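You operate a simulated robot arm through the tools that you are given. There is no shell and no other tool. Be economical: measure what you need, move in short steps, check, and stop when the job is done.

You run a simulated robot arm. Do the job below in one go: nothing can be reset, and whatever is moved stays where it is left.

TASK
Move the label cards so each holder names the paperback over it.
Fine: by its subject; each card pushed home; the spare holder ends empty; the paperbacks stay where they are.

It is judged by the outcome, as a careful person would: the job done as asked, and still so three seconds after it is handed in. It fails if anything else is knocked over, pushed out of place, dropped, spilled or broken.

THE ROBOT
A 6-joint arm with a two-finger parallel gripper, fixed in place. Base frame: the origin is at the foot of the arm, x ahead of it, y to its left, z up. Lengths are in mm, angles in rad, forces in N, time in s.
With the tool pointing down near the work surface it reaches from about 320 to 700 mm from the base axis. Its first joint turns from -2.897 to 2.897 rad. Payload 4.1 kg.
Tool frame: the origin (TCP) lies between the finger pads and is the grasp point; the fingertips stand 23 mm ahead of it; z points along the fingers, y is the line along which they close. The gripper opens to 94 mm. The fingers are 38 mm wide and 10 mm thick; the gripper's body (54 by 96 mm) begins 39 mm behind the TCP.
Orientation is that of the tool frame in the base frame, as a unit quaternion [x, y, z, w]. With the fingers straight down and closing along the base's y, the tool's x points along the base's -x, its y along +y and its z along -z.

THE INTERFACE
- The arm moves only by the tool arm_command. Its arguments are lists of equal length, an entry for each row: "xyz": the shift along the base's x, y, z in mm, a list of three; "angular": the turn, a rotation vector about the base's x, y, z in rad, a list of three; "grip": the gripper command, from -1 (fully open) to 1 (shut), values between in proportion. In form: {"xyz": [[tx, ty, tz], ...], "angular": [[ax, ay, az], ...], "grip": [grip, ...]}. A call has 1 to 20 rows; each row shifts and turns the commanded pose from where the row before left it. A row lasts 0.2 s, in which the tool goes at most 50 mm and 0.15 rad; a call with a longer step from one row to the next is refused whole, and so is a gripper value outside its range. A pose out of reach is approached as far as the arm can. The call stops where the force on the tool passes 40 N (or 10 N more than at its start, if that is more) or the arm is blocked; 0.2 s more then pass. Each finger travels about 45 mm/s and halts on what it meets, pressing with about 37 N; the grip force reading is that of the motor and also rises with nothing between the fingers. The clock runs only during rows and for 0.2 s after the last one: add rows that do not move to give the fingers time. It gives the time, the measured TCP pose, the force on the tool (base axes), the opening and the grip force at its end, in the units of the frame above (readings bear some noise), with the torque about the TCP (base axes, N m) and any sound that the robot's microphone picked up.
- Cameras (640 x 400 px; columns grow to the right, rows downward): "scene" is fixed at [397.9, -653, 1514.9]; the picture's right is [0.99, -0.17, 0.00], its down [-0.07, -0.39, -0.92] and it looks along [0.15, 0.91, -0.39] (base axes); focal length 350 px, centre (320, 200). "wrist" rides on the gripper at [86, 16, -74] in the tool frame; the picture's right is [-0.18, 0.98, 0.00], its down [-0.58, -0.11, -0.81] and it looks along [-0.79, -0.15, 0.59] (tool axes); focal length 243 px, centre (320, 200). There is no depth. A picture from a camera that has moved, and an enlarged one, comes with that camera's place and axes in the base frame and with its lens.
- capture(camera): a new picture of that camera. The clock stands still meanwhile.
- lift_body(by): slides the trunk up (or, below 0, down) by that many mm; the arm rides with it, the base frame stays. It gives what a move gives, with no picture.
- close_up(camera, box): a new picture of the part [left, top, right, bottom] of that camera's present view, enlarged. The clock stands still meanwhile.
- close_job(): hands the job in; it is judged then, once.

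Go step by step. Nothing tells you positions but the pictures and the camera data: compare them with the known pose of the tool, close in by small moves and look again before you grip or let go. The budget is 120 turns and 84 pictures, counting those below and the enlarged ones. Unless the task says otherwise, let go and move clear before handing in, and close with one line.

The tools are called after ">>>" as a command line: name --argument value ..., lists and objects as JSON in quotes. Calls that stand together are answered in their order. arm_command: Moves the arm, as the interface text tells. Its arguments: {"type":"object","properties":{"xyz":{"type":"array"},"angular":{"type":"array"},"grip":{"type":"array"}},"required":["xyz","angular","grip"]} The other tools are called the same way: lift_body (by) slides the trunk up or down; capture (camera) takes a picture; close_up (camera, box) takes an enlarged picture of a part of a camera's view; close_job () hands the job in.

At the start:

```text
clock: 0.0
position: [247.0, 360.9, 1259.9]
ee_rot: [0.0, 1.0, 0.001, 0.0]
contact_force: [-0.8, 0.7, 0.5]
torque: [0.0, -0.03, 0.01]
finger_gap: 94.2
grasp_force: 0.1
trunk travel left (down, up): [-525.0, 65.0]
```

scene: 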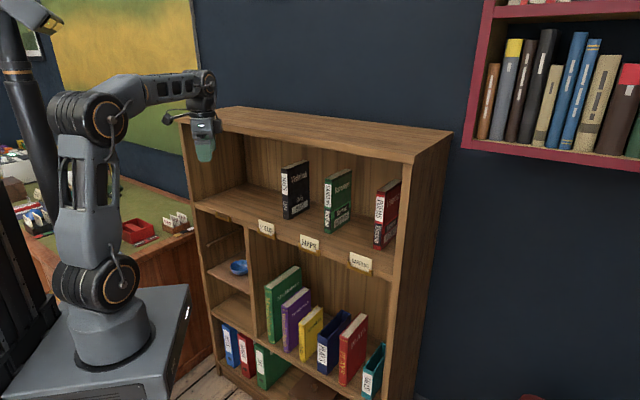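
wrist: 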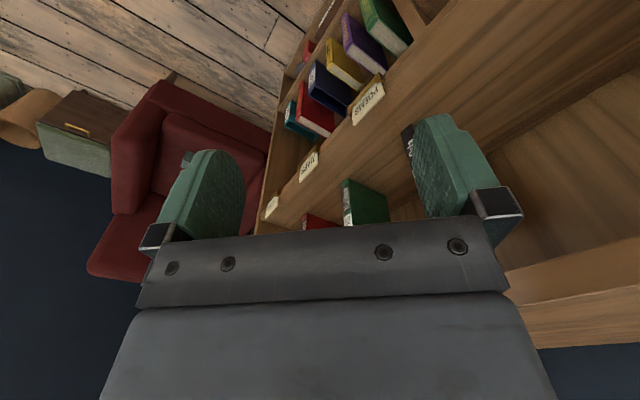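

I see a bookcase with three paperbacks on the upper shelf, and holders on the shelf's front edge, apparently with one spare on the left. I'll enlarge the view to read the books and the cards.

>>> close_up --camera "scene" --box '[190, 190, 400, 290]'

>>> close_up --camera "scene" --box '[270, 150, 410, 240]'

>>> close_up --camera "scene" --box '[200, 200, 300, 260]'

>>> close_up --camera "scene" --box '[290, 220, 390, 280]'

```text
3.05 times, centred on (295, 240) of scene
camera zoom: at [397.9, -653.0, 1514.9], right [0.99, -0.17, 0.0], down [-0.07, -0.39, -0.92], along [0.15, 0.91, -0.39], focal length 1067 px, centre (396, 78)
```

zoom: 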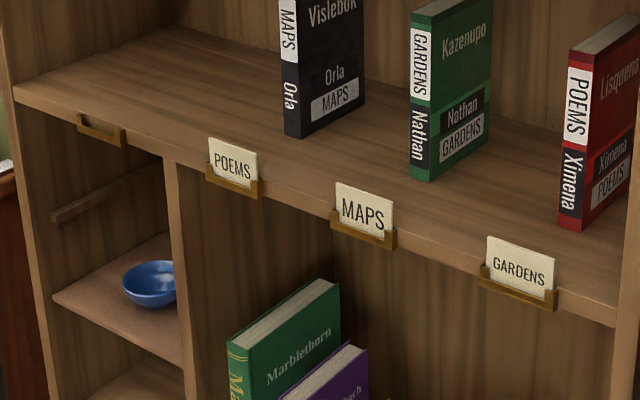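

```text
4.44 times, centred on (340, 195) of scene
camera zoom: at [397.9, -653.0, 1514.9], right [0.99, -0.17, 0.0], down [-0.07, -0.39, -0.92], along [0.15, 0.91, -0.39], focal length 1556 px, centre (231, 222)
```

zoom: 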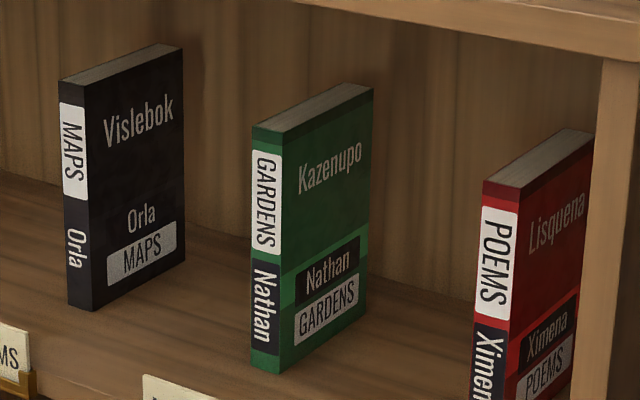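

```text
6.40 times, centred on (250, 230) of scene
camera zoom: at [397.9, -653.0, 1514.9], right [0.99, -0.17, 0.0], down [-0.07, -0.39, -0.92], along [0.15, 0.91, -0.39], focal length 2240 px, centre (768, 8)
```

zoom: 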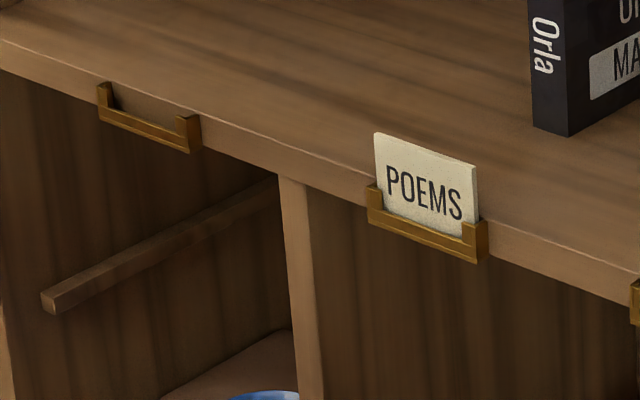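

```text
6.40 times, centred on (340, 250) of scene
camera zoom: at [397.9, -653.0, 1514.9], right [0.99, -0.17, 0.0], down [-0.07, -0.39, -0.92], along [0.15, 0.91, -0.39], focal length 2240 px, centre (192, -120)
```

zoom: 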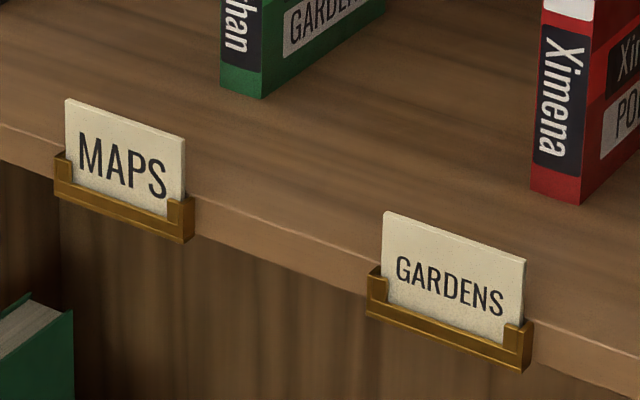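

The books are MAPS, GARDENS and POEMS from left to right, and the cards below them read POEMS, MAPS and GARDENS, with the spare holder at far left. Triangulating puts the cards near (391,412), (519,284) and (646,156) at z≈970, and the spare near (237,566), so the shelf front runs at 45°. I'll turn the tool -45° and drop to a point in front of the first card.

>>> arm_command --xyz '[[7.3, -2, -20], [7.3, -2, -20], [7.3, -2, -20], [7.3, -2, -20], [7.3, -2, -20], [7.3, -2, -20], [7.3, -2, -20], [7.3, -2, -20], [7.3, -2, -20], [7.3, -2, -20], [0, 0, 0]]' --angular '[[0, 0, -0.0785], [0, 0, -0.0785], [0, 0, -0.0785], [0, 0, -0.0785], [0, 0, -0.0785], [0, 0, -0.0785], [0, 0, -0.0785], [0, 0, -0.0785], [0, 0, -0.0785], [0, 0, -0.0785], [0, 0, 0]]' --grip '[-1, -1, -1, -1, -1, -1, -1, -1, -1, -1, -1]'

>>> capture --camera "wrist"

>>> capture --camera "scene"

```text
clock: 2.4
position: [320.5, 342.1, 1060.1]
ee_rot: [0.383, 0.924, 0.0, 0.001]
contact_force: [-0.5, -0.7, 0.2]
torque: [-0.03, 0.01, 0.01]
finger_gap: 93.9
grasp_force: 0.0
trunk travel left (down, up): [-525.0, 65.0]
```

```text
77 pictures are left
camera wrist: at [269.4, 414.9, 1133.0], right [0.83, 0.56, 0.0], down [0.33, -0.49, 0.81], along [0.45, -0.67, -0.59], focal length 243 px, centre (320, 200)
```

wrist: 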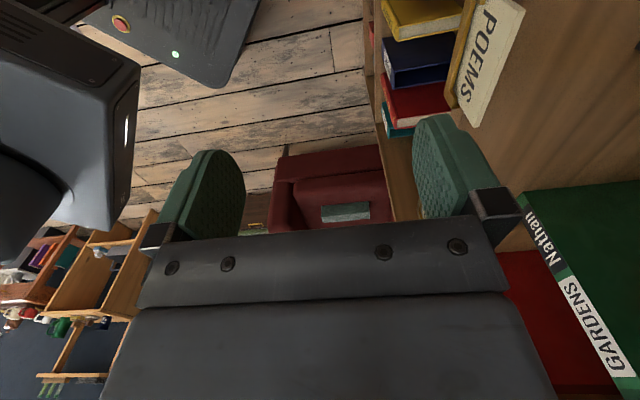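

```text
76 pictures are left
```

scene: 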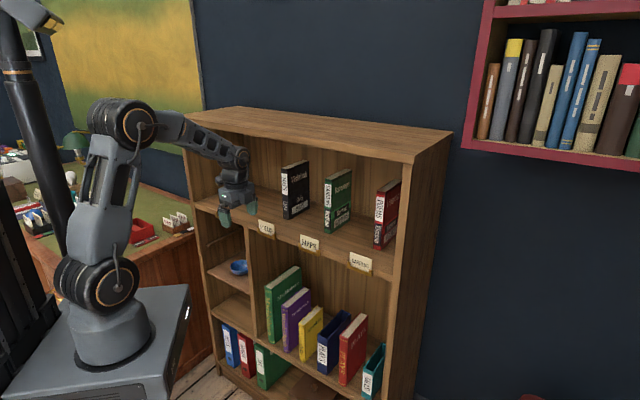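

The tool is in front of the shelf, with the POEMS card visible at the upper right of the wrist view. I'll enlarge it from both cameras to measure card and holder.

>>> close_up --camera "wrist" --box '[420, 0, 580, 100]'

>>> close_up --camera "wrist" --box '[420, 60, 580, 160]'

>>> close_up --camera "scene" --box '[236, 205, 300, 245]'

```text
4.00 times, centred on (500, 50) of wrist
camera zoom: at [269.4, 414.9, 1133.0], right [0.83, 0.56, 0.0], down [0.33, -0.49, 0.81], along [0.45, -0.67, -0.59], focal length 970 px, centre (-400, 800)
```

zoom: 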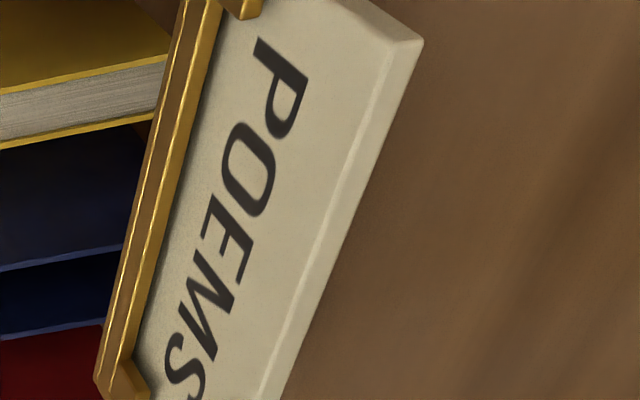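

```text
4.00 times, centred on (500, 110) of wrist
camera zoom: at [269.4, 414.9, 1133.0], right [0.83, 0.56, 0.0], down [0.33, -0.49, 0.81], along [0.45, -0.67, -0.59], focal length 970 px, centre (-400, 560)
```

zoom: 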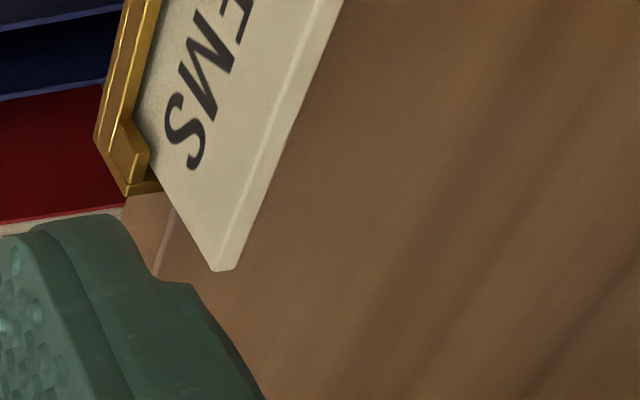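

```text
10.00 times, centred on (268, 225) of scene
camera zoom: at [397.9, -653.0, 1514.9], right [0.99, -0.17, 0.0], down [-0.07, -0.39, -0.92], along [0.15, 0.91, -0.39], focal length 3500 px, centre (840, -50)
```

zoom: 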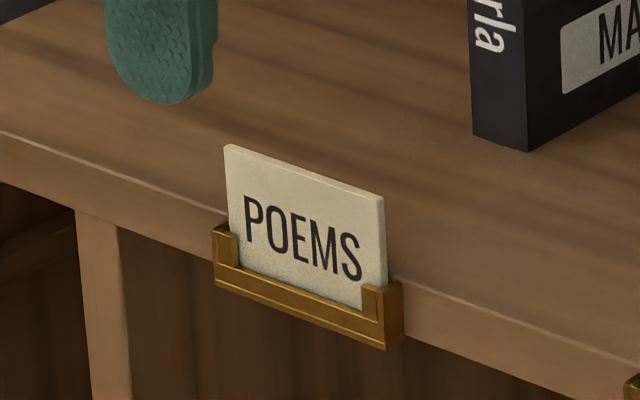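

The POEMS card is about 69 mm wide and 5 mm thick, with its top at z≈993 and its centre near (392,412). The shelf surface is near z≈964. I'll go above it with a half-open gripper and check.

>>> arm_command --xyz '[[18, 17.5, 0], [18, 17.5, 0], [18, 17.5, 0], [17.5, 17.5, 0], [0, 0, -15], [0, 0, -10], [0, 0, 0]]' --angular '[[0, 0, 0], [0, 0, 0], [0, 0, 0], [0, 0, 0], [0, 0, 0], [0, 0, 0], [0, 0, 0]]' --grip '[-0.06, -0.06, -0.06, -0.06, -0.06, -0.06, -0.06]'

>>> capture --camera "wrist"

>>> close_up --camera "scene" --box '[220, 160, 316, 220]'

```text
clock: 4.0
position: [390.7, 410.3, 1035.0]
ee_rot: [0.383, 0.924, 0.001, 0.0]
contact_force: [0.4, 0.5, -0.1]
torque: [0.0, 0.03, -0.01]
finger_gap: 49.6
grasp_force: 0.0
trunk travel left (down, up): [-525.0, 65.0]
```

```text
72 pictures are left
camera wrist: at [341.1, 484.9, 1108.5], right [0.83, 0.56, 0.0], down [0.33, -0.49, 0.81], along [0.46, -0.67, -0.59], focal length 243 px, centre (320, 200)
```

wrist: 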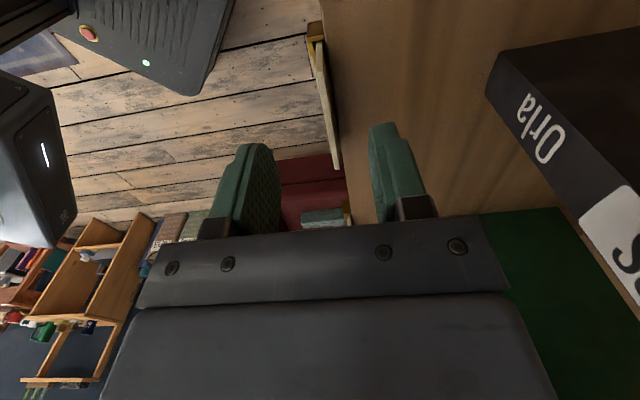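

```text
6.67 times, centred on (268, 190) of scene
camera zoom: at [397.9, -653.0, 1514.9], right [0.99, -0.17, 0.0], down [-0.07, -0.39, -0.92], along [0.15, 0.91, -0.39], focal length 2334 px, centre (667, 267)
```

zoom: 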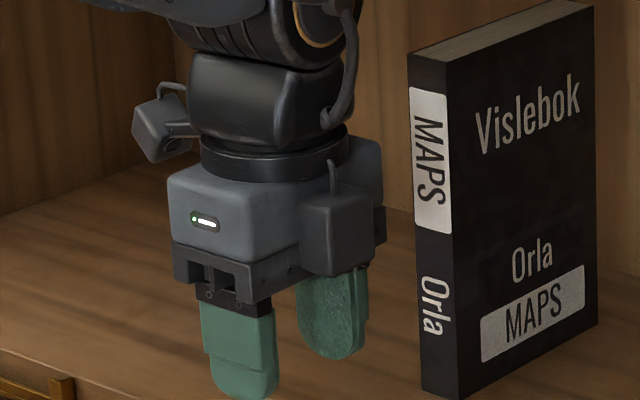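

The tool is above the card, which sits between the fingers. I'll take a close-up to check the card's centring and its depth.

>>> close_up --camera "wrist" --box '[240, 10, 440, 210]'

```text
2.00 times, centred on (340, 110) of wrist
camera zoom: at [341.1, 484.9, 1108.5], right [0.83, 0.56, 0.0], down [0.33, -0.49, 0.81], along [0.46, -0.67, -0.59], focal length 485 px, centre (280, 380)
```

zoom: 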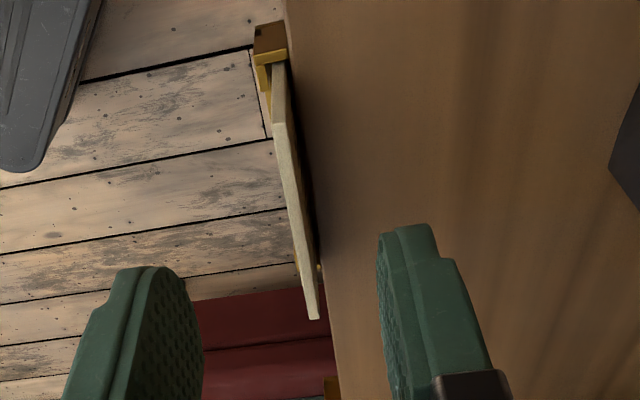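

The card looks about 4 mm further in than the TCP, so I'll shift inward and go down until the tips are about 8 mm over the shelf.

>>> arm_command --xyz '[[3.8, 3.2, 0], [0, 0, -10], [0, 0, -10], [0, 0, -10], [0, 0, -5], [0, 0, -5], [0, 0, 0]]' --angular '[[0, 0, 0], [0, 0, 0], [0, 0, 0], [0, 0, 0], [0, 0, 0], [0, 0, 0], [0, 0, 0]]' --grip '[-0.06, -0.06, -0.06, -0.06, -0.06, -0.06, -0.06]'

>>> close_up --camera "wrist" --box '[240, 10, 440, 210]'

>>> close_up --camera "scene" --box '[236, 195, 300, 245]'

```text
clock: 5.6
position: [395.6, 415.3, 993.9]
ee_rot: [0.383, 0.924, 0.0, 0.001]
contact_force: [-0.5, -0.1, 0.2]
torque: [-0.03, -0.03, 0.01]
finger_gap: 49.9
grasp_force: 0.0
trunk travel left (down, up): [-525.0, 65.0]
```

```text
2.00 times, centred on (340, 110) of wrist
camera zoom: at [344.9, 488.1, 1068.3], right [0.83, 0.56, 0.0], down [0.33, -0.49, 0.81], along [0.46, -0.67, -0.59], focal length 485 px, centre (280, 380)
```

zoom: 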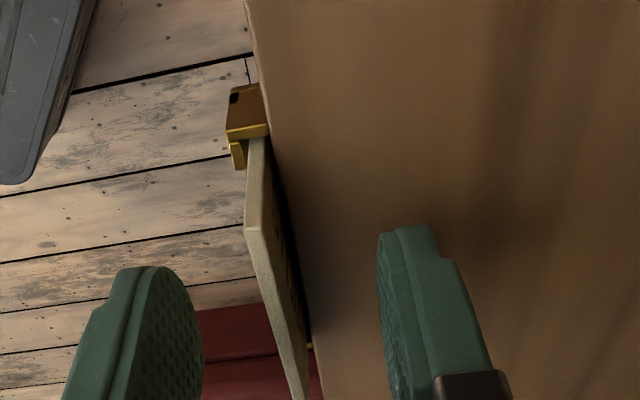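

```text
8.00 times, centred on (268, 220) of scene
camera zoom: at [397.9, -653.0, 1514.9], right [0.99, -0.17, 0.0], down [-0.07, -0.39, -0.92], along [0.15, 0.91, -0.39], focal length 2800 px, centre (736, 40)
```

zoom: 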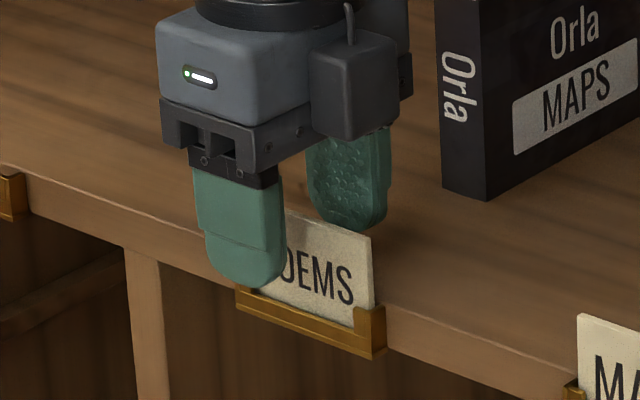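

The fingers straddle the card, with the tips about 7 mm above the shelf. I'll close on it now.

>>> arm_command --xyz '[[0, 0, 0], [0, 0, 0], [0, 0, 0], [0, 0, 0], [0, 0, 0]]' --angular '[[0, 0, 0], [0, 0, 0], [0, 0, 0], [0, 0, 0], [0, 0, 0]]' --grip '[0.3, 0.6, 0.8, 1, 1]'

>>> close_up --camera "wrist" --box '[240, 10, 440, 210]'

```text
clock: 6.8
position: [395.7, 414.8, 994.0]
ee_rot: [0.382, 0.924, 0.001, 0.0]
contact_force: [0.3, 0.0, -0.4]
torque: [-0.01, 0.0, -0.05]
finger_gap: 2.4
grasp_force: 36.6
trunk travel left (down, up): [-525.0, 65.0]
```

```text
2.00 times, centred on (340, 110) of wrist
camera zoom: at [344.9, 488.1, 1068.6], right [0.83, 0.56, 0.0], down [0.33, -0.49, 0.81], along [0.46, -0.67, -0.59], focal length 485 px, centre (280, 380)
```

zoom: 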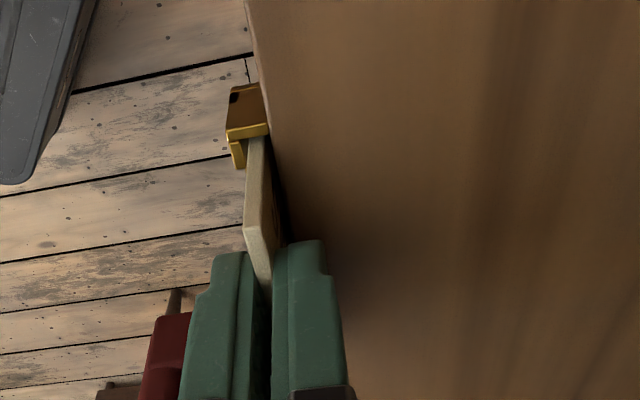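

It's gripped, with a 2.4 mm gap and almost no side load. I'll lift it straight up 45 mm.

>>> arm_command --xyz '[[0, 0, 5], [0, 0, 8], [0, 0, 10], [0, 0, 10], [0, 0, 12], [0, 0, 0]]' --angular '[[0, 0, 0], [0, 0, 0], [0, 0, 0], [0, 0, 0], [0, 0, 0], [0, 0, 0]]' --grip '[1, 1, 1, 1, 1, 1]'

>>> close_up --camera "scene" --box '[204, 185, 300, 245]'

>>> close_up --camera "wrist" --box '[240, 10, 440, 210]'

```text
clock: 8.2
position: [396.7, 415.9, 1039.5]
ee_rot: [0.383, 0.924, 0.0, -0.001]
contact_force: [-0.1, 0.5, 0.0]
torque: [-0.03, -0.01, 0.01]
finger_gap: 2.0
grasp_force: 37.1
trunk travel left (down, up): [-525.0, 65.0]
```

```text
6.67 times, centred on (252, 215) of scene
camera zoom: at [397.9, -653.0, 1514.9], right [0.99, -0.17, 0.0], down [-0.07, -0.39, -0.92], along [0.15, 0.91, -0.39], focal length 2334 px, centre (773, 100)
```

zoom: 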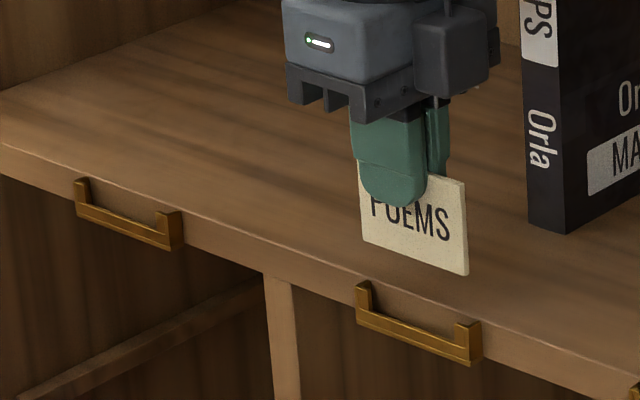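

```text
2.00 times, centred on (340, 110) of wrist
camera zoom: at [345.0, 488.0, 1113.2], right [0.83, 0.56, 0.0], down [0.33, -0.49, 0.81], along [0.46, -0.67, -0.59], focal length 485 px, centre (280, 380)
```

zoom: 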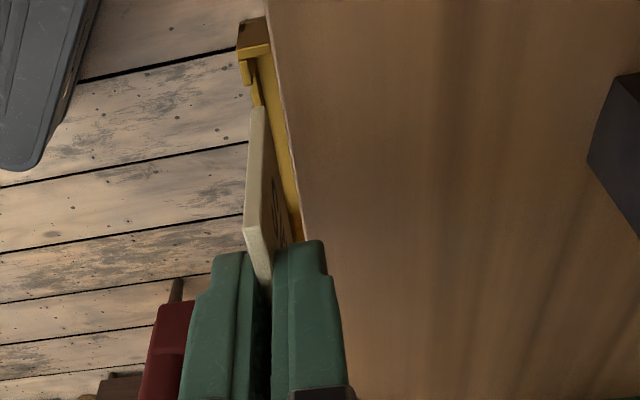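

The card is out, and the empty H1 holder shows. H0 is offset from H1 by about (-155.6, +155.6) at the same height. I'll carry the card along the shelf to hang over H0.

>>> arm_command --xyz '[[0, 0, 8], [-19.45, 19.45, 0], [-19.45, 19.45, 0], [-19.45, 19.45, 0], [-19.45, 19.45, 0], [-19.45, 19.45, 0], [-19.45, 19.45, 0], [-19.45, 19.45, 0], [-19.45, 19.45, 0], [0, 0, 0], [0, 0, 0]]' --angular '[[0, 0, 0], [0, 0, 0], [0, 0, 0], [0, 0, 0], [0, 0, 0], [0, 0, 0], [0, 0, 0], [0, 0, 0], [0, 0, 0], [0, 0, 0], [0, 0, 0]]' --grip '[1, 1, 1, 1, 1, 1, 1, 1, 1, 1, 1]'

>>> close_up --camera "scene" --box '[180, 175, 276, 235]'

>>> close_up --camera "wrist" --box '[240, 10, 440, 210]'

```text
clock: 10.6
position: [239.9, 568.9, 1047.4]
ee_rot: [0.383, 0.924, 0.0, 0.0]
contact_force: [0.1, 0.1, -0.3]
torque: [-0.02, 0.03, -0.02]
finger_gap: 2.4
grasp_force: 36.7
trunk travel left (down, up): [-525.0, 65.0]
```

```text
6.67 times, centred on (228, 205) of scene
camera zoom: at [397.9, -653.0, 1514.9], right [0.99, -0.17, 0.0], down [-0.07, -0.39, -0.92], along [0.15, 0.91, -0.39], focal length 2334 px, centre (933, 167)
```

zoom: 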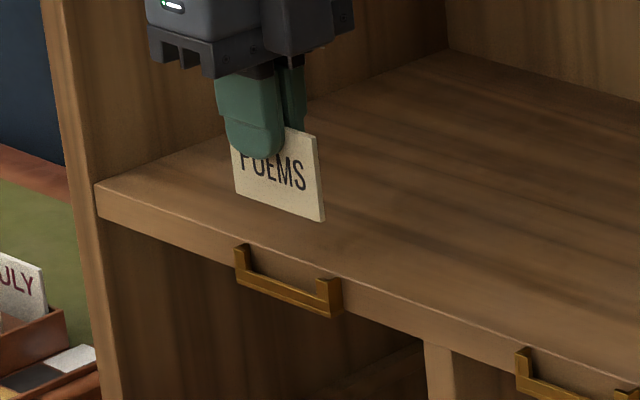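

```text
2.00 times, centred on (340, 110) of wrist
camera zoom: at [189.0, 642.8, 1120.9], right [0.83, 0.56, 0.0], down [0.33, -0.49, 0.81], along [0.46, -0.67, -0.59], focal length 485 px, centre (280, 380)
```

zoom: 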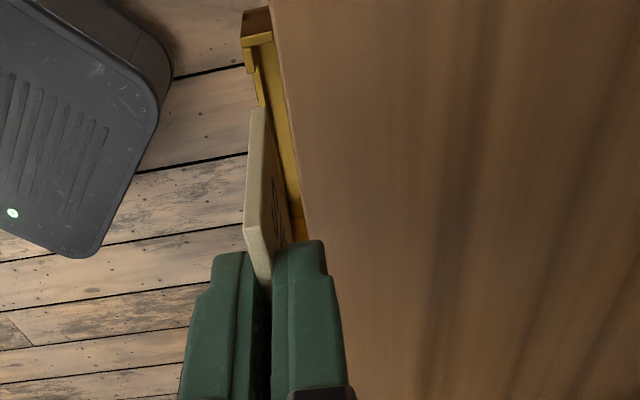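

The wrist-view comparison says the alignment with H0 is within a millimetre. I'll make a tiny correction, lower to just above the slot and check.

>>> arm_command --xyz '[[-0.4, 0.7, 0], [0, 0, -10], [0, 0, -10], [0, 0, -10], [0, 0, 0]]' --angular '[[0, 0, 0], [0, 0, 0], [0, 0, 0], [0, 0, 0], [0, 0, 0]]' --grip '[1, 1, 1, 1, 1]'

>>> close_up --camera "scene" --box '[196, 195, 260, 235]'

>>> close_up --camera "wrist" --box '[280, 10, 380, 140]'

```text
clock: 11.8
position: [240.2, 570.8, 1017.3]
ee_rot: [0.383, 0.924, -0.001, 0.0]
contact_force: [0.2, -0.1, 0.2]
torque: [-0.04, 0.01, -0.02]
finger_gap: 2.6
grasp_force: 36.3
trunk travel left (down, up): [-525.0, 65.0]
```

```text
10.00 times, centred on (228, 215) of scene
camera zoom: at [397.9, -653.0, 1514.9], right [0.99, -0.17, 0.0], down [-0.07, -0.39, -0.92], along [0.15, 0.91, -0.39], focal length 3500 px, centre (1240, 50)
```

zoom: 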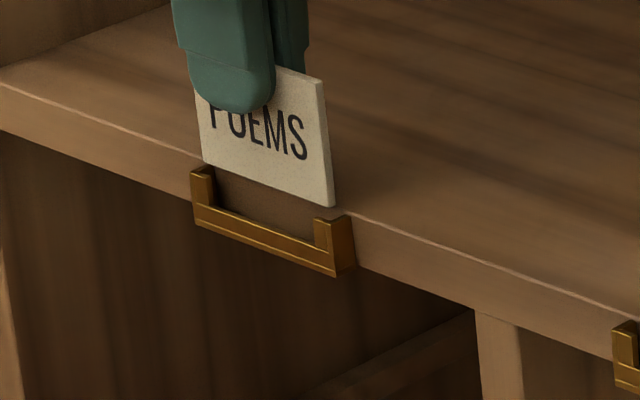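

```text
3.08 times, centred on (330, 75) of wrist
camera zoom: at [188.9, 643.8, 1091.0], right [0.83, 0.56, 0.0], down [0.33, -0.49, 0.81], along [0.46, -0.67, -0.59], focal length 746 px, centre (289, 585)
```

zoom: 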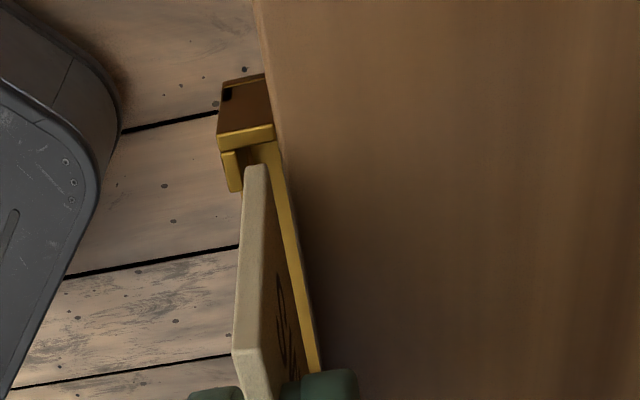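

The card is lined up within the holder's width and depth. I'll lower it slowly to home height.

>>> arm_command --xyz '[[0, 0, -4], [0, 0, -4], [0, 0, -4], [0, 0, -4], [0, 0, -4], [0, 0, -3], [0, 0, 0]]' --angular '[[0, 0, 0], [0, 0, 0], [0, 0, 0], [0, 0, 0], [0, 0, 0], [0, 0, 0], [0, 0, 0]]' --grip '[1, 1, 1, 1, 1, 1, 1]'

>>> close_up --camera "scene" --box '[196, 195, 260, 235]'

>>> close_up --camera "wrist" --box '[280, 10, 380, 140]'

```text
clock: 13.4
position: [238.7, 570.5, 994.8]
ee_rot: [0.382, 0.924, -0.001, 0.0]
contact_force: [-0.2, -0.2, 0.7]
torque: [0.01, -0.02, 0.02]
finger_gap: 2.2
grasp_force: 36.5
trunk travel left (down, up): [-525.0, 65.0]
```

```text
10.00 times, centred on (228, 215) of scene
camera zoom: at [397.9, -653.0, 1514.9], right [0.99, -0.17, 0.0], down [-0.07, -0.39, -0.92], along [0.15, 0.91, -0.39], focal length 3500 px, centre (1240, 50)
```

zoom: 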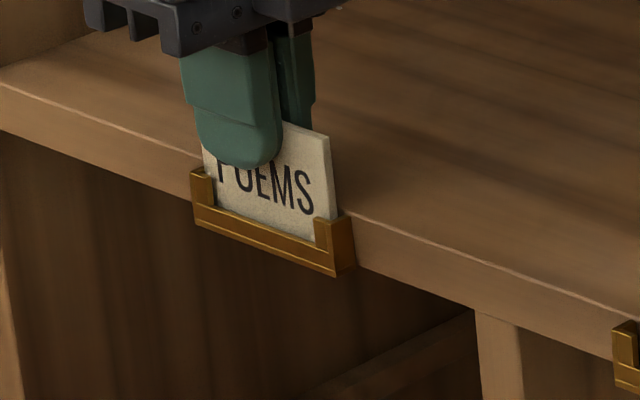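

```text
3.08 times, centred on (330, 75) of wrist
camera zoom: at [188.9, 644.3, 1068.6], right [0.83, 0.56, 0.0], down [0.33, -0.49, 0.81], along [0.46, -0.67, -0.59], focal length 746 px, centre (289, 585)
```

zoom: 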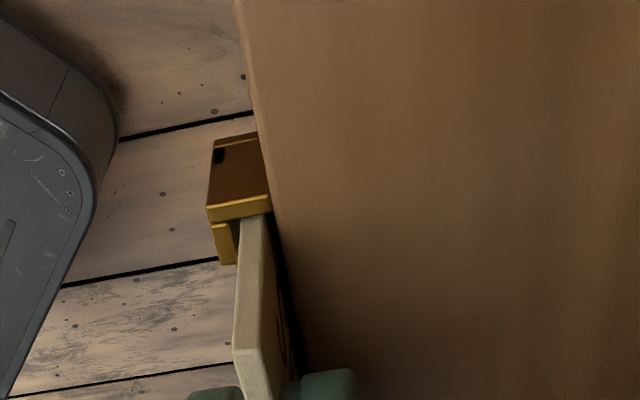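

POEMS is in the spare holder at home height. I'll release, rise 55 mm and go above MAPS at H2.

>>> arm_command --xyz '[[0, 0, 0], [0, 0, 0], [0, 0, 0], [0, 0, 0], [0, 0, 10], [0, 0, 20], [0, 0, 25], [0, 0, 0]]' --angular '[[0, 0, 0], [0, 0, 0], [0, 0, 0], [0, 0, 0], [0, 0, 0], [0, 0, 0], [0, 0, 0], [0, 0, 0]]' --grip '[0.6, 0.2, -0.06, -0.06, -0.06, -0.06, -0.06, -0.06]'

>>> arm_command --xyz '[[23.66, -23.66, 0], [23.66, -23.66, 0], [23.66, -23.66, 0], [23.66, -23.66, 0], [23.66, -23.66, 0], [23.66, -23.66, 0], [23.66, -23.66, 0], [23.66, -23.66, 0], [23.66, -23.66, 0], [23.66, -23.66, 0], [23.66, -23.66, 0], [23.66, -23.66, 0], [0, 0, 0], [0, 0, 0]]' --angular '[[0, 0, 0], [0, 0, 0], [0, 0, 0], [0, 0, 0], [0, 0, 0], [0, 0, 0], [0, 0, 0], [0, 0, 0], [0, 0, 0], [0, 0, 0], [0, 0, 0], [0, 0, 0], [0, 0, 0], [0, 0, 0]]' --grip '[-0.06, -0.06, -0.06, -0.06, -0.06, -0.06, -0.06, -0.06, -0.06, -0.06, -0.06, -0.06, -0.06, -0.06]'

>>> close_up --camera "wrist" --box '[240, 10, 440, 210]'

>>> close_up --camera "scene" --box '[200, 180, 392, 300]'

```text
clock: 15.2
position: [240.1, 571.0, 1048.8]
ee_rot: [0.383, 0.924, 0.0, 0.0]
contact_force: [0.8, 0.7, -0.5]
torque: [0.02, 0.01, 0.01]
finger_gap: 50.0
grasp_force: 0.1
trunk travel left (down, up): [-525.0, 65.0]
```

```text
clock: 18.2
position: [524.2, 286.8, 1050.1]
ee_rot: [0.383, 0.924, 0.0, 0.0]
contact_force: [-0.4, -0.2, 0.2]
torque: [0.0, 0.02, -0.02]
finger_gap: 49.9
grasp_force: 0.1
trunk travel left (down, up): [-525.0, 65.0]
```

```text
2.00 times, centred on (340, 110) of wrist
camera zoom: at [472.9, 359.7, 1123.7], right [0.82, 0.57, 0.0], down [0.33, -0.49, 0.81], along [0.46, -0.67, -0.59], focal length 485 px, centre (280, 380)
```

zoom: 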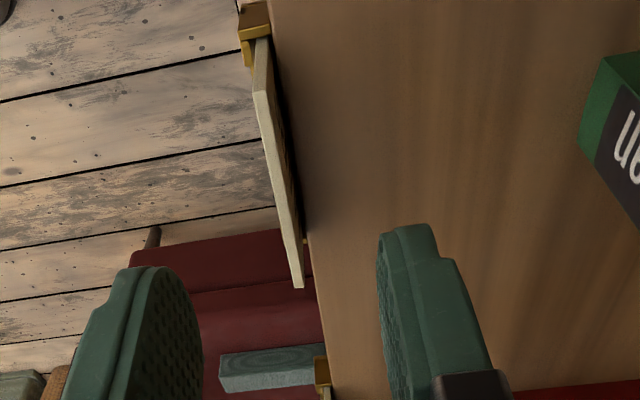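

```text
3.33 times, centred on (296, 240) of scene
camera zoom: at [397.9, -653.0, 1514.9], right [0.99, -0.17, 0.0], down [-0.07, -0.39, -0.92], along [0.15, 0.91, -0.39], focal length 1167 px, centre (400, 67)
```

zoom: 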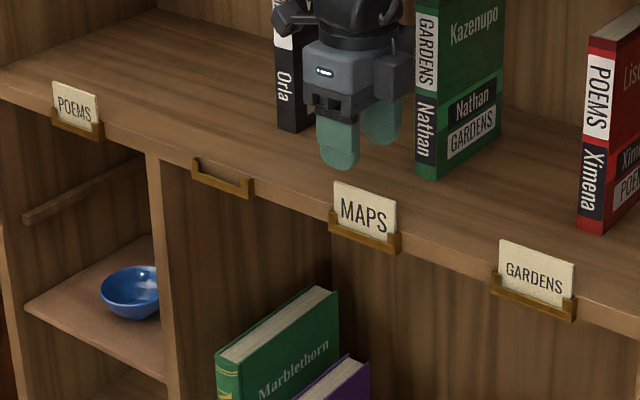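

The tool lines up with the MAPS card within a millimetre. I'll descend and grip it.

>>> arm_command --xyz '[[0, 0, -12], [0, 0, -12], [0, 0, -12], [0, 0, -10], [0, 0, -9], [0, 0, 0], [0, 0, 0], [0, 0, 0], [0, 0, 0], [0, 0, 0], [0, 0, 0]]' --angular '[[0, 0, 0], [0, 0, 0], [0, 0, 0], [0, 0, 0], [0, 0, 0], [0, 0, 0], [0, 0, 0], [0, 0, 0], [0, 0, 0], [0, 0, 0], [0, 0, 0]]' --grip '[-0.06, -0.06, -0.06, -0.06, -0.06, -0.06, 0.3, 0.6, 0.8, 1, 1]'

>>> close_up --camera "wrist" --box '[240, 10, 440, 210]'

>>> close_up --camera "scene" --box '[276, 215, 340, 255]'

```text
clock: 20.6
position: [525.1, 286.8, 995.2]
ee_rot: [0.383, 0.924, 0.0, 0.0]
contact_force: [0.5, 0.8, 0.2]
torque: [-0.02, -0.03, 0.0]
finger_gap: 2.1
grasp_force: 36.7
trunk travel left (down, up): [-525.0, 65.0]
```

```text
2.00 times, centred on (340, 110) of wrist
camera zoom: at [473.4, 359.6, 1069.0], right [0.83, 0.56, 0.0], down [0.33, -0.49, 0.81], along [0.46, -0.67, -0.59], focal length 485 px, centre (280, 380)
```

zoom: 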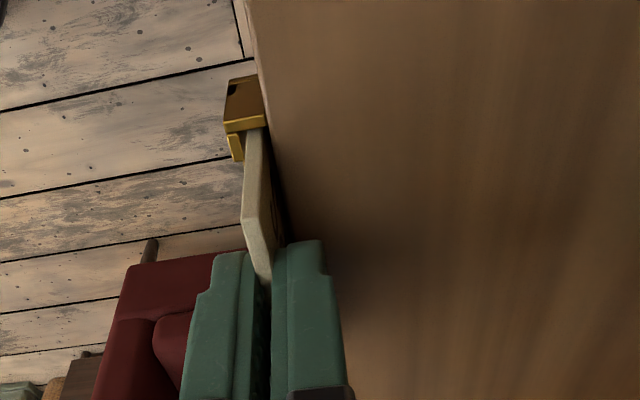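

```text
10.00 times, centred on (308, 235) of scene
camera zoom: at [397.9, -653.0, 1514.9], right [0.99, -0.17, 0.0], down [-0.07, -0.39, -0.92], along [0.15, 0.91, -0.39], focal length 3500 px, centre (440, -150)
```

zoom: 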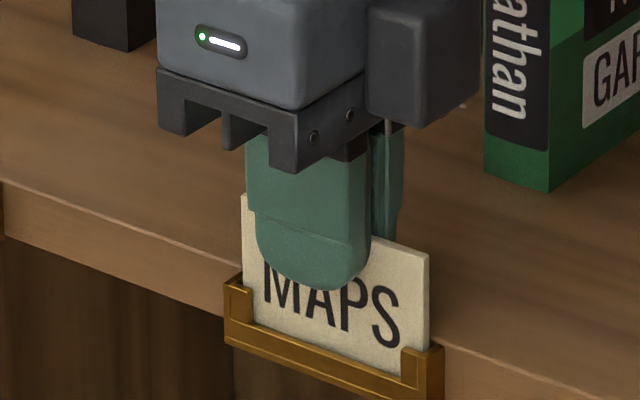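

MAPS is gripped. I'll lift it and shift it (-128, +128) to hang over H1.

>>> arm_command --xyz '[[0, 0, 6], [0, 0, 10], [0, 0, 12], [0, 0, 12], [0, 0, 12], [-21.33, 21.33, 0], [-21.33, 21.33, 0], [-21.33, 21.33, 0], [-21.33, 21.33, 0], [-21.33, 21.33, 0], [-21.33, 21.33, 0], [0, 0, 0], [0, 0, -12], [0, 0, -12], [0, 0, -6], [0, 0, 0]]' --angular '[[0, 0, 0], [0, 0, 0], [0, 0, 0], [0, 0, 0], [0, 0, 0], [0, 0, 0], [0, 0, 0], [0, 0, 0], [0, 0, 0], [0, 0, 0], [0, 0, 0], [0, 0, 0], [0, 0, 0], [0, 0, 0], [0, 0, 0], [0, 0, 0]]' --grip '[1, 1, 1, 1, 1, 1, 1, 1, 1, 1, 1, 1, 1, 1, 1, 1]'

>>> close_up --camera "wrist" --box '[280, 10, 380, 140]'

>>> close_up --camera "scene" --box '[236, 205, 300, 245]'

```text
clock: 24.0
position: [396.8, 414.2, 1016.5]
ee_rot: [0.382, 0.924, 0.0, 0.0]
contact_force: [-0.5, -0.4, -0.1]
torque: [0.0, 0.03, -0.03]
finger_gap: 2.2
grasp_force: 37.6
trunk travel left (down, up): [-525.0, 65.0]
```

```text
3.08 times, centred on (330, 75) of wrist
camera zoom: at [345.7, 487.5, 1090.3], right [0.83, 0.56, 0.0], down [0.33, -0.49, 0.81], along [0.46, -0.67, -0.59], focal length 746 px, centre (289, 585)
```

zoom: 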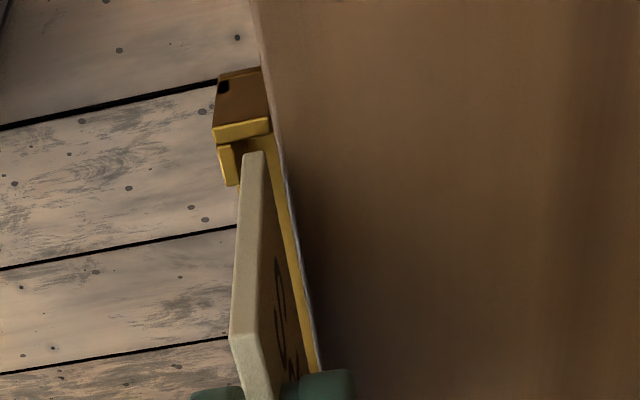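

```text
10.00 times, centred on (268, 225) of scene
camera zoom: at [397.9, -653.0, 1514.9], right [0.99, -0.17, 0.0], down [-0.07, -0.39, -0.92], along [0.15, 0.91, -0.39], focal length 3500 px, centre (840, -50)
```

zoom: 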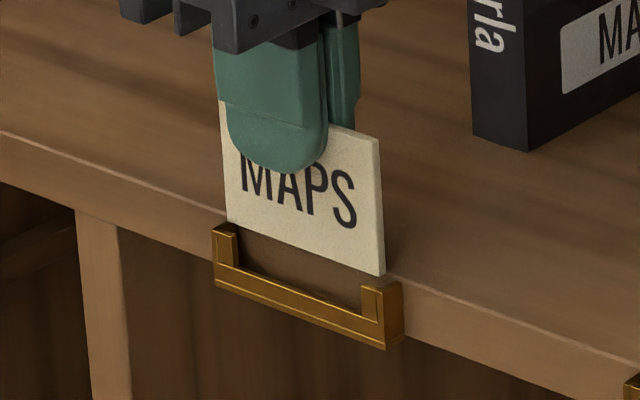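

MAPS is lined up with H1. I'll lower it to home with a slight extra push, watching the force.

>>> arm_command --xyz '[[0, 0, -4], [0, 0, -4], [0, 0, -4], [0, 0, -4], [0, 0, -4], [0, 0, -1.5], [0, 0, -1], [0, 0, 0]]' --angular '[[0, 0, 0], [0, 0, 0], [0, 0, 0], [0, 0, 0], [0, 0, 0], [0, 0, 0], [0, 0, 0], [0, 0, 0]]' --grip '[1, 1, 1, 1, 1, 1, 1, 1]'

>>> close_up --camera "scene" --box '[236, 205, 300, 245]'

```text
clock: 25.8
position: [396.3, 414.9, 995.3]
ee_rot: [0.383, 0.924, 0.001, 0.0]
contact_force: [0.0, 0.6, 7.9]
torque: [0.02, -0.04, -0.03]
finger_gap: 1.9
grasp_force: 36.7
trunk travel left (down, up): [-525.0, 65.0]
```

```text
10.00 times, centred on (268, 225) of scene
camera zoom: at [397.9, -653.0, 1514.9], right [0.99, -0.17, 0.0], down [-0.07, -0.39, -0.92], along [0.15, 0.91, -0.39], focal length 3500 px, centre (840, -50)
```

zoom: 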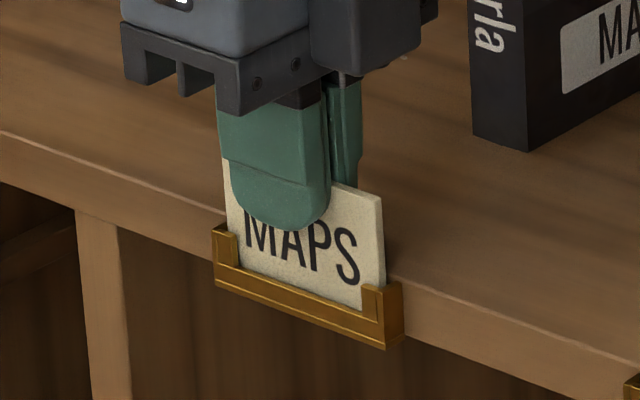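

The card bottomed with 8 N and sits just as the original did. I'll release, rise and go above GARDENS at H3.

>>> arm_command --xyz '[[0, 0, 0], [0, 0, 0], [0, 0, 0], [0, 0, 0], [0, 0, 10], [0, 0, 20], [0, 0, 25], [0, 0, 0]]' --angular '[[0, 0, 0], [0, 0, 0], [0, 0, 0], [0, 0, 0], [0, 0, 0], [0, 0, 0], [0, 0, 0], [0, 0, 0]]' --grip '[0.6, 0.2, -0.06, -0.06, -0.06, -0.06, -0.06, -0.06]'

>>> arm_command --xyz '[[25.6, -25.6, 0], [25.6, -25.6, 0], [25.6, -25.6, 0], [25.6, -25.6, 0], [25.6, -25.6, 0], [25.6, -25.6, 0], [25.6, -25.6, 0], [25.6, -25.6, 0], [25.6, -25.6, 0], [25.6, -25.6, 0], [0, 0, 0], [0, 0, 0]]' --angular '[[0, 0, 0], [0, 0, 0], [0, 0, 0], [0, 0, 0], [0, 0, 0], [0, 0, 0], [0, 0, 0], [0, 0, 0], [0, 0, 0], [0, 0, 0], [0, 0, 0], [0, 0, 0]]' --grip '[-0.06, -0.06, -0.06, -0.06, -0.06, -0.06, -0.06, -0.06, -0.06, -0.06, -0.06, -0.06]'

>>> close_up --camera "wrist" --box '[240, 10, 440, 210]'

>>> close_up --camera "scene" --box '[230, 180, 422, 300]'

```text
clock: 27.6
position: [395.9, 414.5, 1049.8]
ee_rot: [0.383, 0.924, 0.0, 0.0]
contact_force: [0.1, -0.2, 0.5]
torque: [0.01, 0.01, 0.02]
finger_gap: 49.9
grasp_force: 0.0
trunk travel left (down, up): [-525.0, 65.0]
```

```text
clock: 30.2
position: [653.5, 158.5, 1048.8]
ee_rot: [0.383, 0.924, 0.001, 0.0]
contact_force: [0.2, -0.2, 0.0]
torque: [0.01, -0.02, 0.01]
finger_gap: 49.7
grasp_force: 0.0
trunk travel left (down, up): [-525.0, 65.0]
```

```text
2.00 times, centred on (340, 110) of wrist
camera zoom: at [602.7, 231.1, 1122.7], right [0.83, 0.56, 0.0], down [0.33, -0.49, 0.81], along [0.46, -0.67, -0.59], focal length 485 px, centre (280, 380)
```

zoom: 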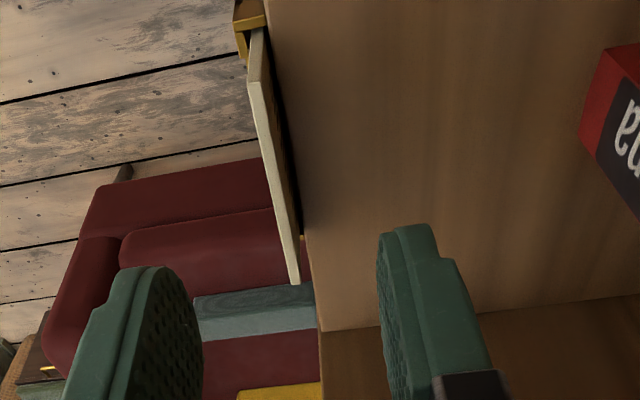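

```text
3.33 times, centred on (326, 240) of scene
camera zoom: at [397.9, -653.0, 1514.9], right [0.99, -0.17, 0.0], down [-0.07, -0.39, -0.92], along [0.15, 0.91, -0.39], focal length 1167 px, centre (300, 67)
```

zoom: 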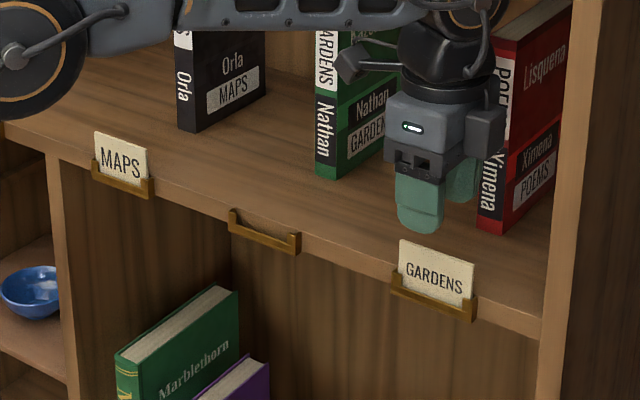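

GARDENS is about 3.5 mm to the left of the expected spot. I'll correct for that, descend and grip.

>>> arm_command --xyz '[[-2.7, 2.5, 0], [0, 0, -12], [0, 0, -12], [0, 0, -12], [0, 0, -9], [0, 0, -9], [0, 0, 0], [0, 0, 0], [0, 0, 0], [0, 0, 0], [0, 0, 0], [0, 0, 0]]' --angular '[[0, 0, 0], [0, 0, 0], [0, 0, 0], [0, 0, 0], [0, 0, 0], [0, 0, 0], [0, 0, 0], [0, 0, 0], [0, 0, 0], [0, 0, 0], [0, 0, 0], [0, 0, 0]]' --grip '[-0.06, -0.06, -0.06, -0.06, -0.06, -0.06, -0.06, 0.3, 0.6, 0.8, 1, 1]'

>>> close_up --camera "wrist" --box '[240, 10, 440, 210]'

>>> close_up --camera "scene" --box '[330, 235, 394, 275]'

```text
clock: 32.8
position: [650.6, 160.4, 995.2]
ee_rot: [0.383, 0.924, 0.0, 0.0]
contact_force: [0.4, 0.3, 0.0]
torque: [-0.01, -0.01, 0.03]
finger_gap: 2.1
grasp_force: 36.6
trunk travel left (down, up): [-525.0, 65.0]
```

```text
2.00 times, centred on (340, 110) of wrist
camera zoom: at [599.4, 233.9, 1069.1], right [0.83, 0.56, 0.0], down [0.33, -0.49, 0.81], along [0.46, -0.67, -0.59], focal length 485 px, centre (280, 380)
```

zoom: 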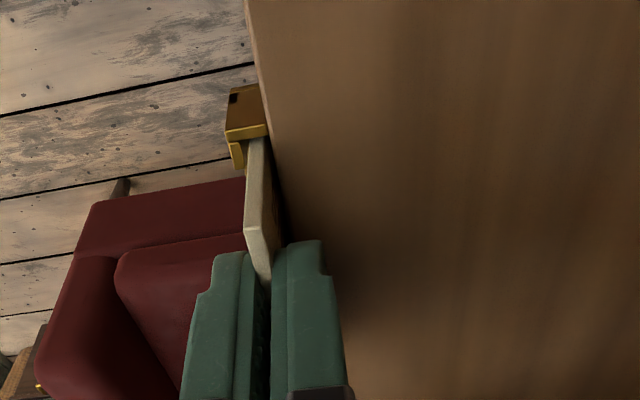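

```text
10.00 times, centred on (362, 255) of scene
camera zoom: at [397.9, -653.0, 1514.9], right [0.99, -0.17, 0.0], down [-0.07, -0.39, -0.92], along [0.15, 0.91, -0.39], focal length 3500 px, centre (-100, -350)
```

zoom: 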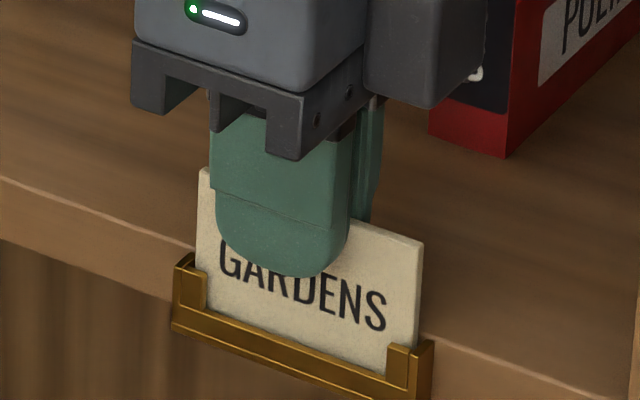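

GARDENS is gripped. I'll lift it and shift it (-126.5, +126.4) to hang over H2.

>>> arm_command --xyz '[[0, 0, 6], [0, 0, 10], [0, 0, 12], [0, 0, 12], [0, 0, 12], [-21.08, 21.07, 0], [-21.08, 21.07, 0], [-21.08, 21.07, 0], [-21.08, 21.07, 0], [-21.08, 21.07, 0], [-21.08, 21.07, 0], [0, 0, 0], [0, 0, -12], [0, 0, -12], [0, 0, -6], [0, 0, 0]]' --angular '[[0, 0, 0], [0, 0, 0], [0, 0, 0], [0, 0, 0], [0, 0, 0], [0, 0, 0], [0, 0, 0], [0, 0, 0], [0, 0, 0], [0, 0, 0], [0, 0, 0], [0, 0, 0], [0, 0, 0], [0, 0, 0], [0, 0, 0], [0, 0, 0]]' --grip '[1, 1, 1, 1, 1, 1, 1, 1, 1, 1, 1, 1, 1, 1, 1, 1]'

>>> close_up --camera "wrist" --box '[280, 10, 380, 140]'

>>> close_up --camera "scene" --box '[276, 220, 340, 260]'

```text
clock: 36.2
position: [523.0, 286.6, 1017.1]
ee_rot: [0.382, 0.924, 0.0, 0.0]
contact_force: [1.0, 0.4, -0.3]
torque: [-0.03, 0.0, -0.02]
finger_gap: 2.0
grasp_force: 36.8
trunk travel left (down, up): [-525.0, 65.0]
```

```text
3.08 times, centred on (330, 75) of wrist
camera zoom: at [472.3, 360.2, 1090.8], right [0.83, 0.56, 0.0], down [0.33, -0.49, 0.81], along [0.46, -0.67, -0.59], focal length 746 px, centre (289, 585)
```

zoom: 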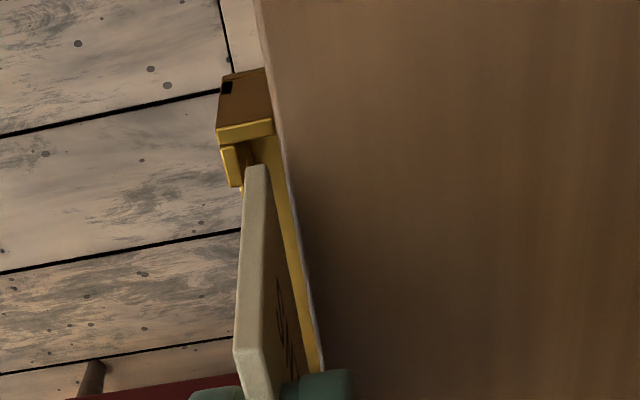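

```text
10.00 times, centred on (308, 240) of scene
camera zoom: at [397.9, -653.0, 1514.9], right [0.99, -0.17, 0.0], down [-0.07, -0.39, -0.92], along [0.15, 0.91, -0.39], focal length 3500 px, centre (440, -200)
```

zoom: 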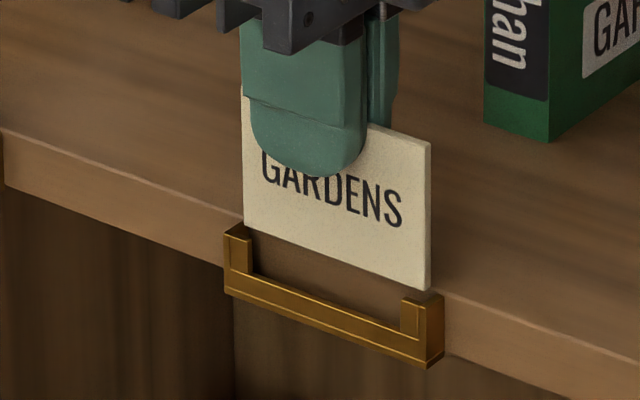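

GARDENS is aligned with H2, about 1 mm to the right. I'll nudge it left and lower it home.

>>> arm_command --xyz '[[-0.5, 0.6, -3], [0, 0, -4], [0, 0, -4], [0, 0, -4], [0, 0, -4], [0, 0, -2.5], [0, 0, -1], [0, 0, 0]]' --angular '[[0, 0, 0], [0, 0, 0], [0, 0, 0], [0, 0, 0], [0, 0, 0], [0, 0, 0], [0, 0, 0], [0, 0, 0]]' --grip '[1, 1, 1, 1, 1, 1, 1, 1]'

>>> close_up --camera "scene" --box '[276, 215, 340, 255]'

```text
clock: 38.0
position: [522.6, 289.0, 996.0]
ee_rot: [0.383, 0.924, 0.0, 0.0]
contact_force: [-0.1, -0.2, 3.0]
torque: [0.04, 0.0, -0.01]
finger_gap: 1.9
grasp_force: 37.5
trunk travel left (down, up): [-525.0, 65.0]
```

```text
10.00 times, centred on (308, 235) of scene
camera zoom: at [397.9, -653.0, 1514.9], right [0.99, -0.17, 0.0], down [-0.07, -0.39, -0.92], along [0.15, 0.91, -0.39], focal length 3500 px, centre (440, -150)
```

zoom: 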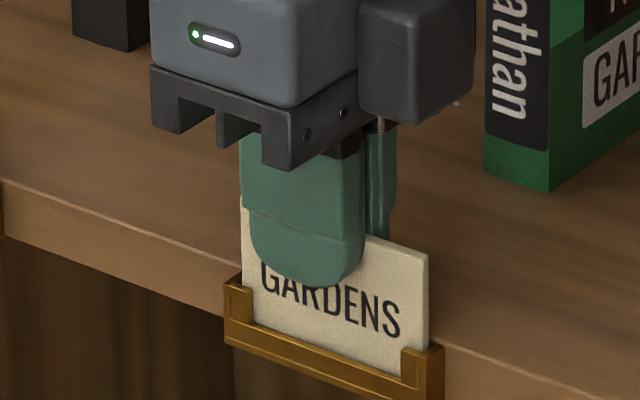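

It's nearly identical to the original seating, with light contact. I'll press 1 mm more to be sure.

>>> arm_command --xyz '[[0, 0, -0.7], [0, 0, -0.7], [0, 0, 0]]' --angular '[[0, 0, 0], [0, 0, 0], [0, 0, 0]]' --grip '[1, 1, 1]'

```text
clock: 38.8
position: [522.2, 287.6, 995.3]
ee_rot: [0.383, 0.924, 0.002, 0.002]
contact_force: [0.4, 0.5, 15.2]
torque: [0.06, -0.06, -0.03]
finger_gap: 1.6
grasp_force: 37.1
trunk travel left (down, up): [-525.0, 65.0]
```

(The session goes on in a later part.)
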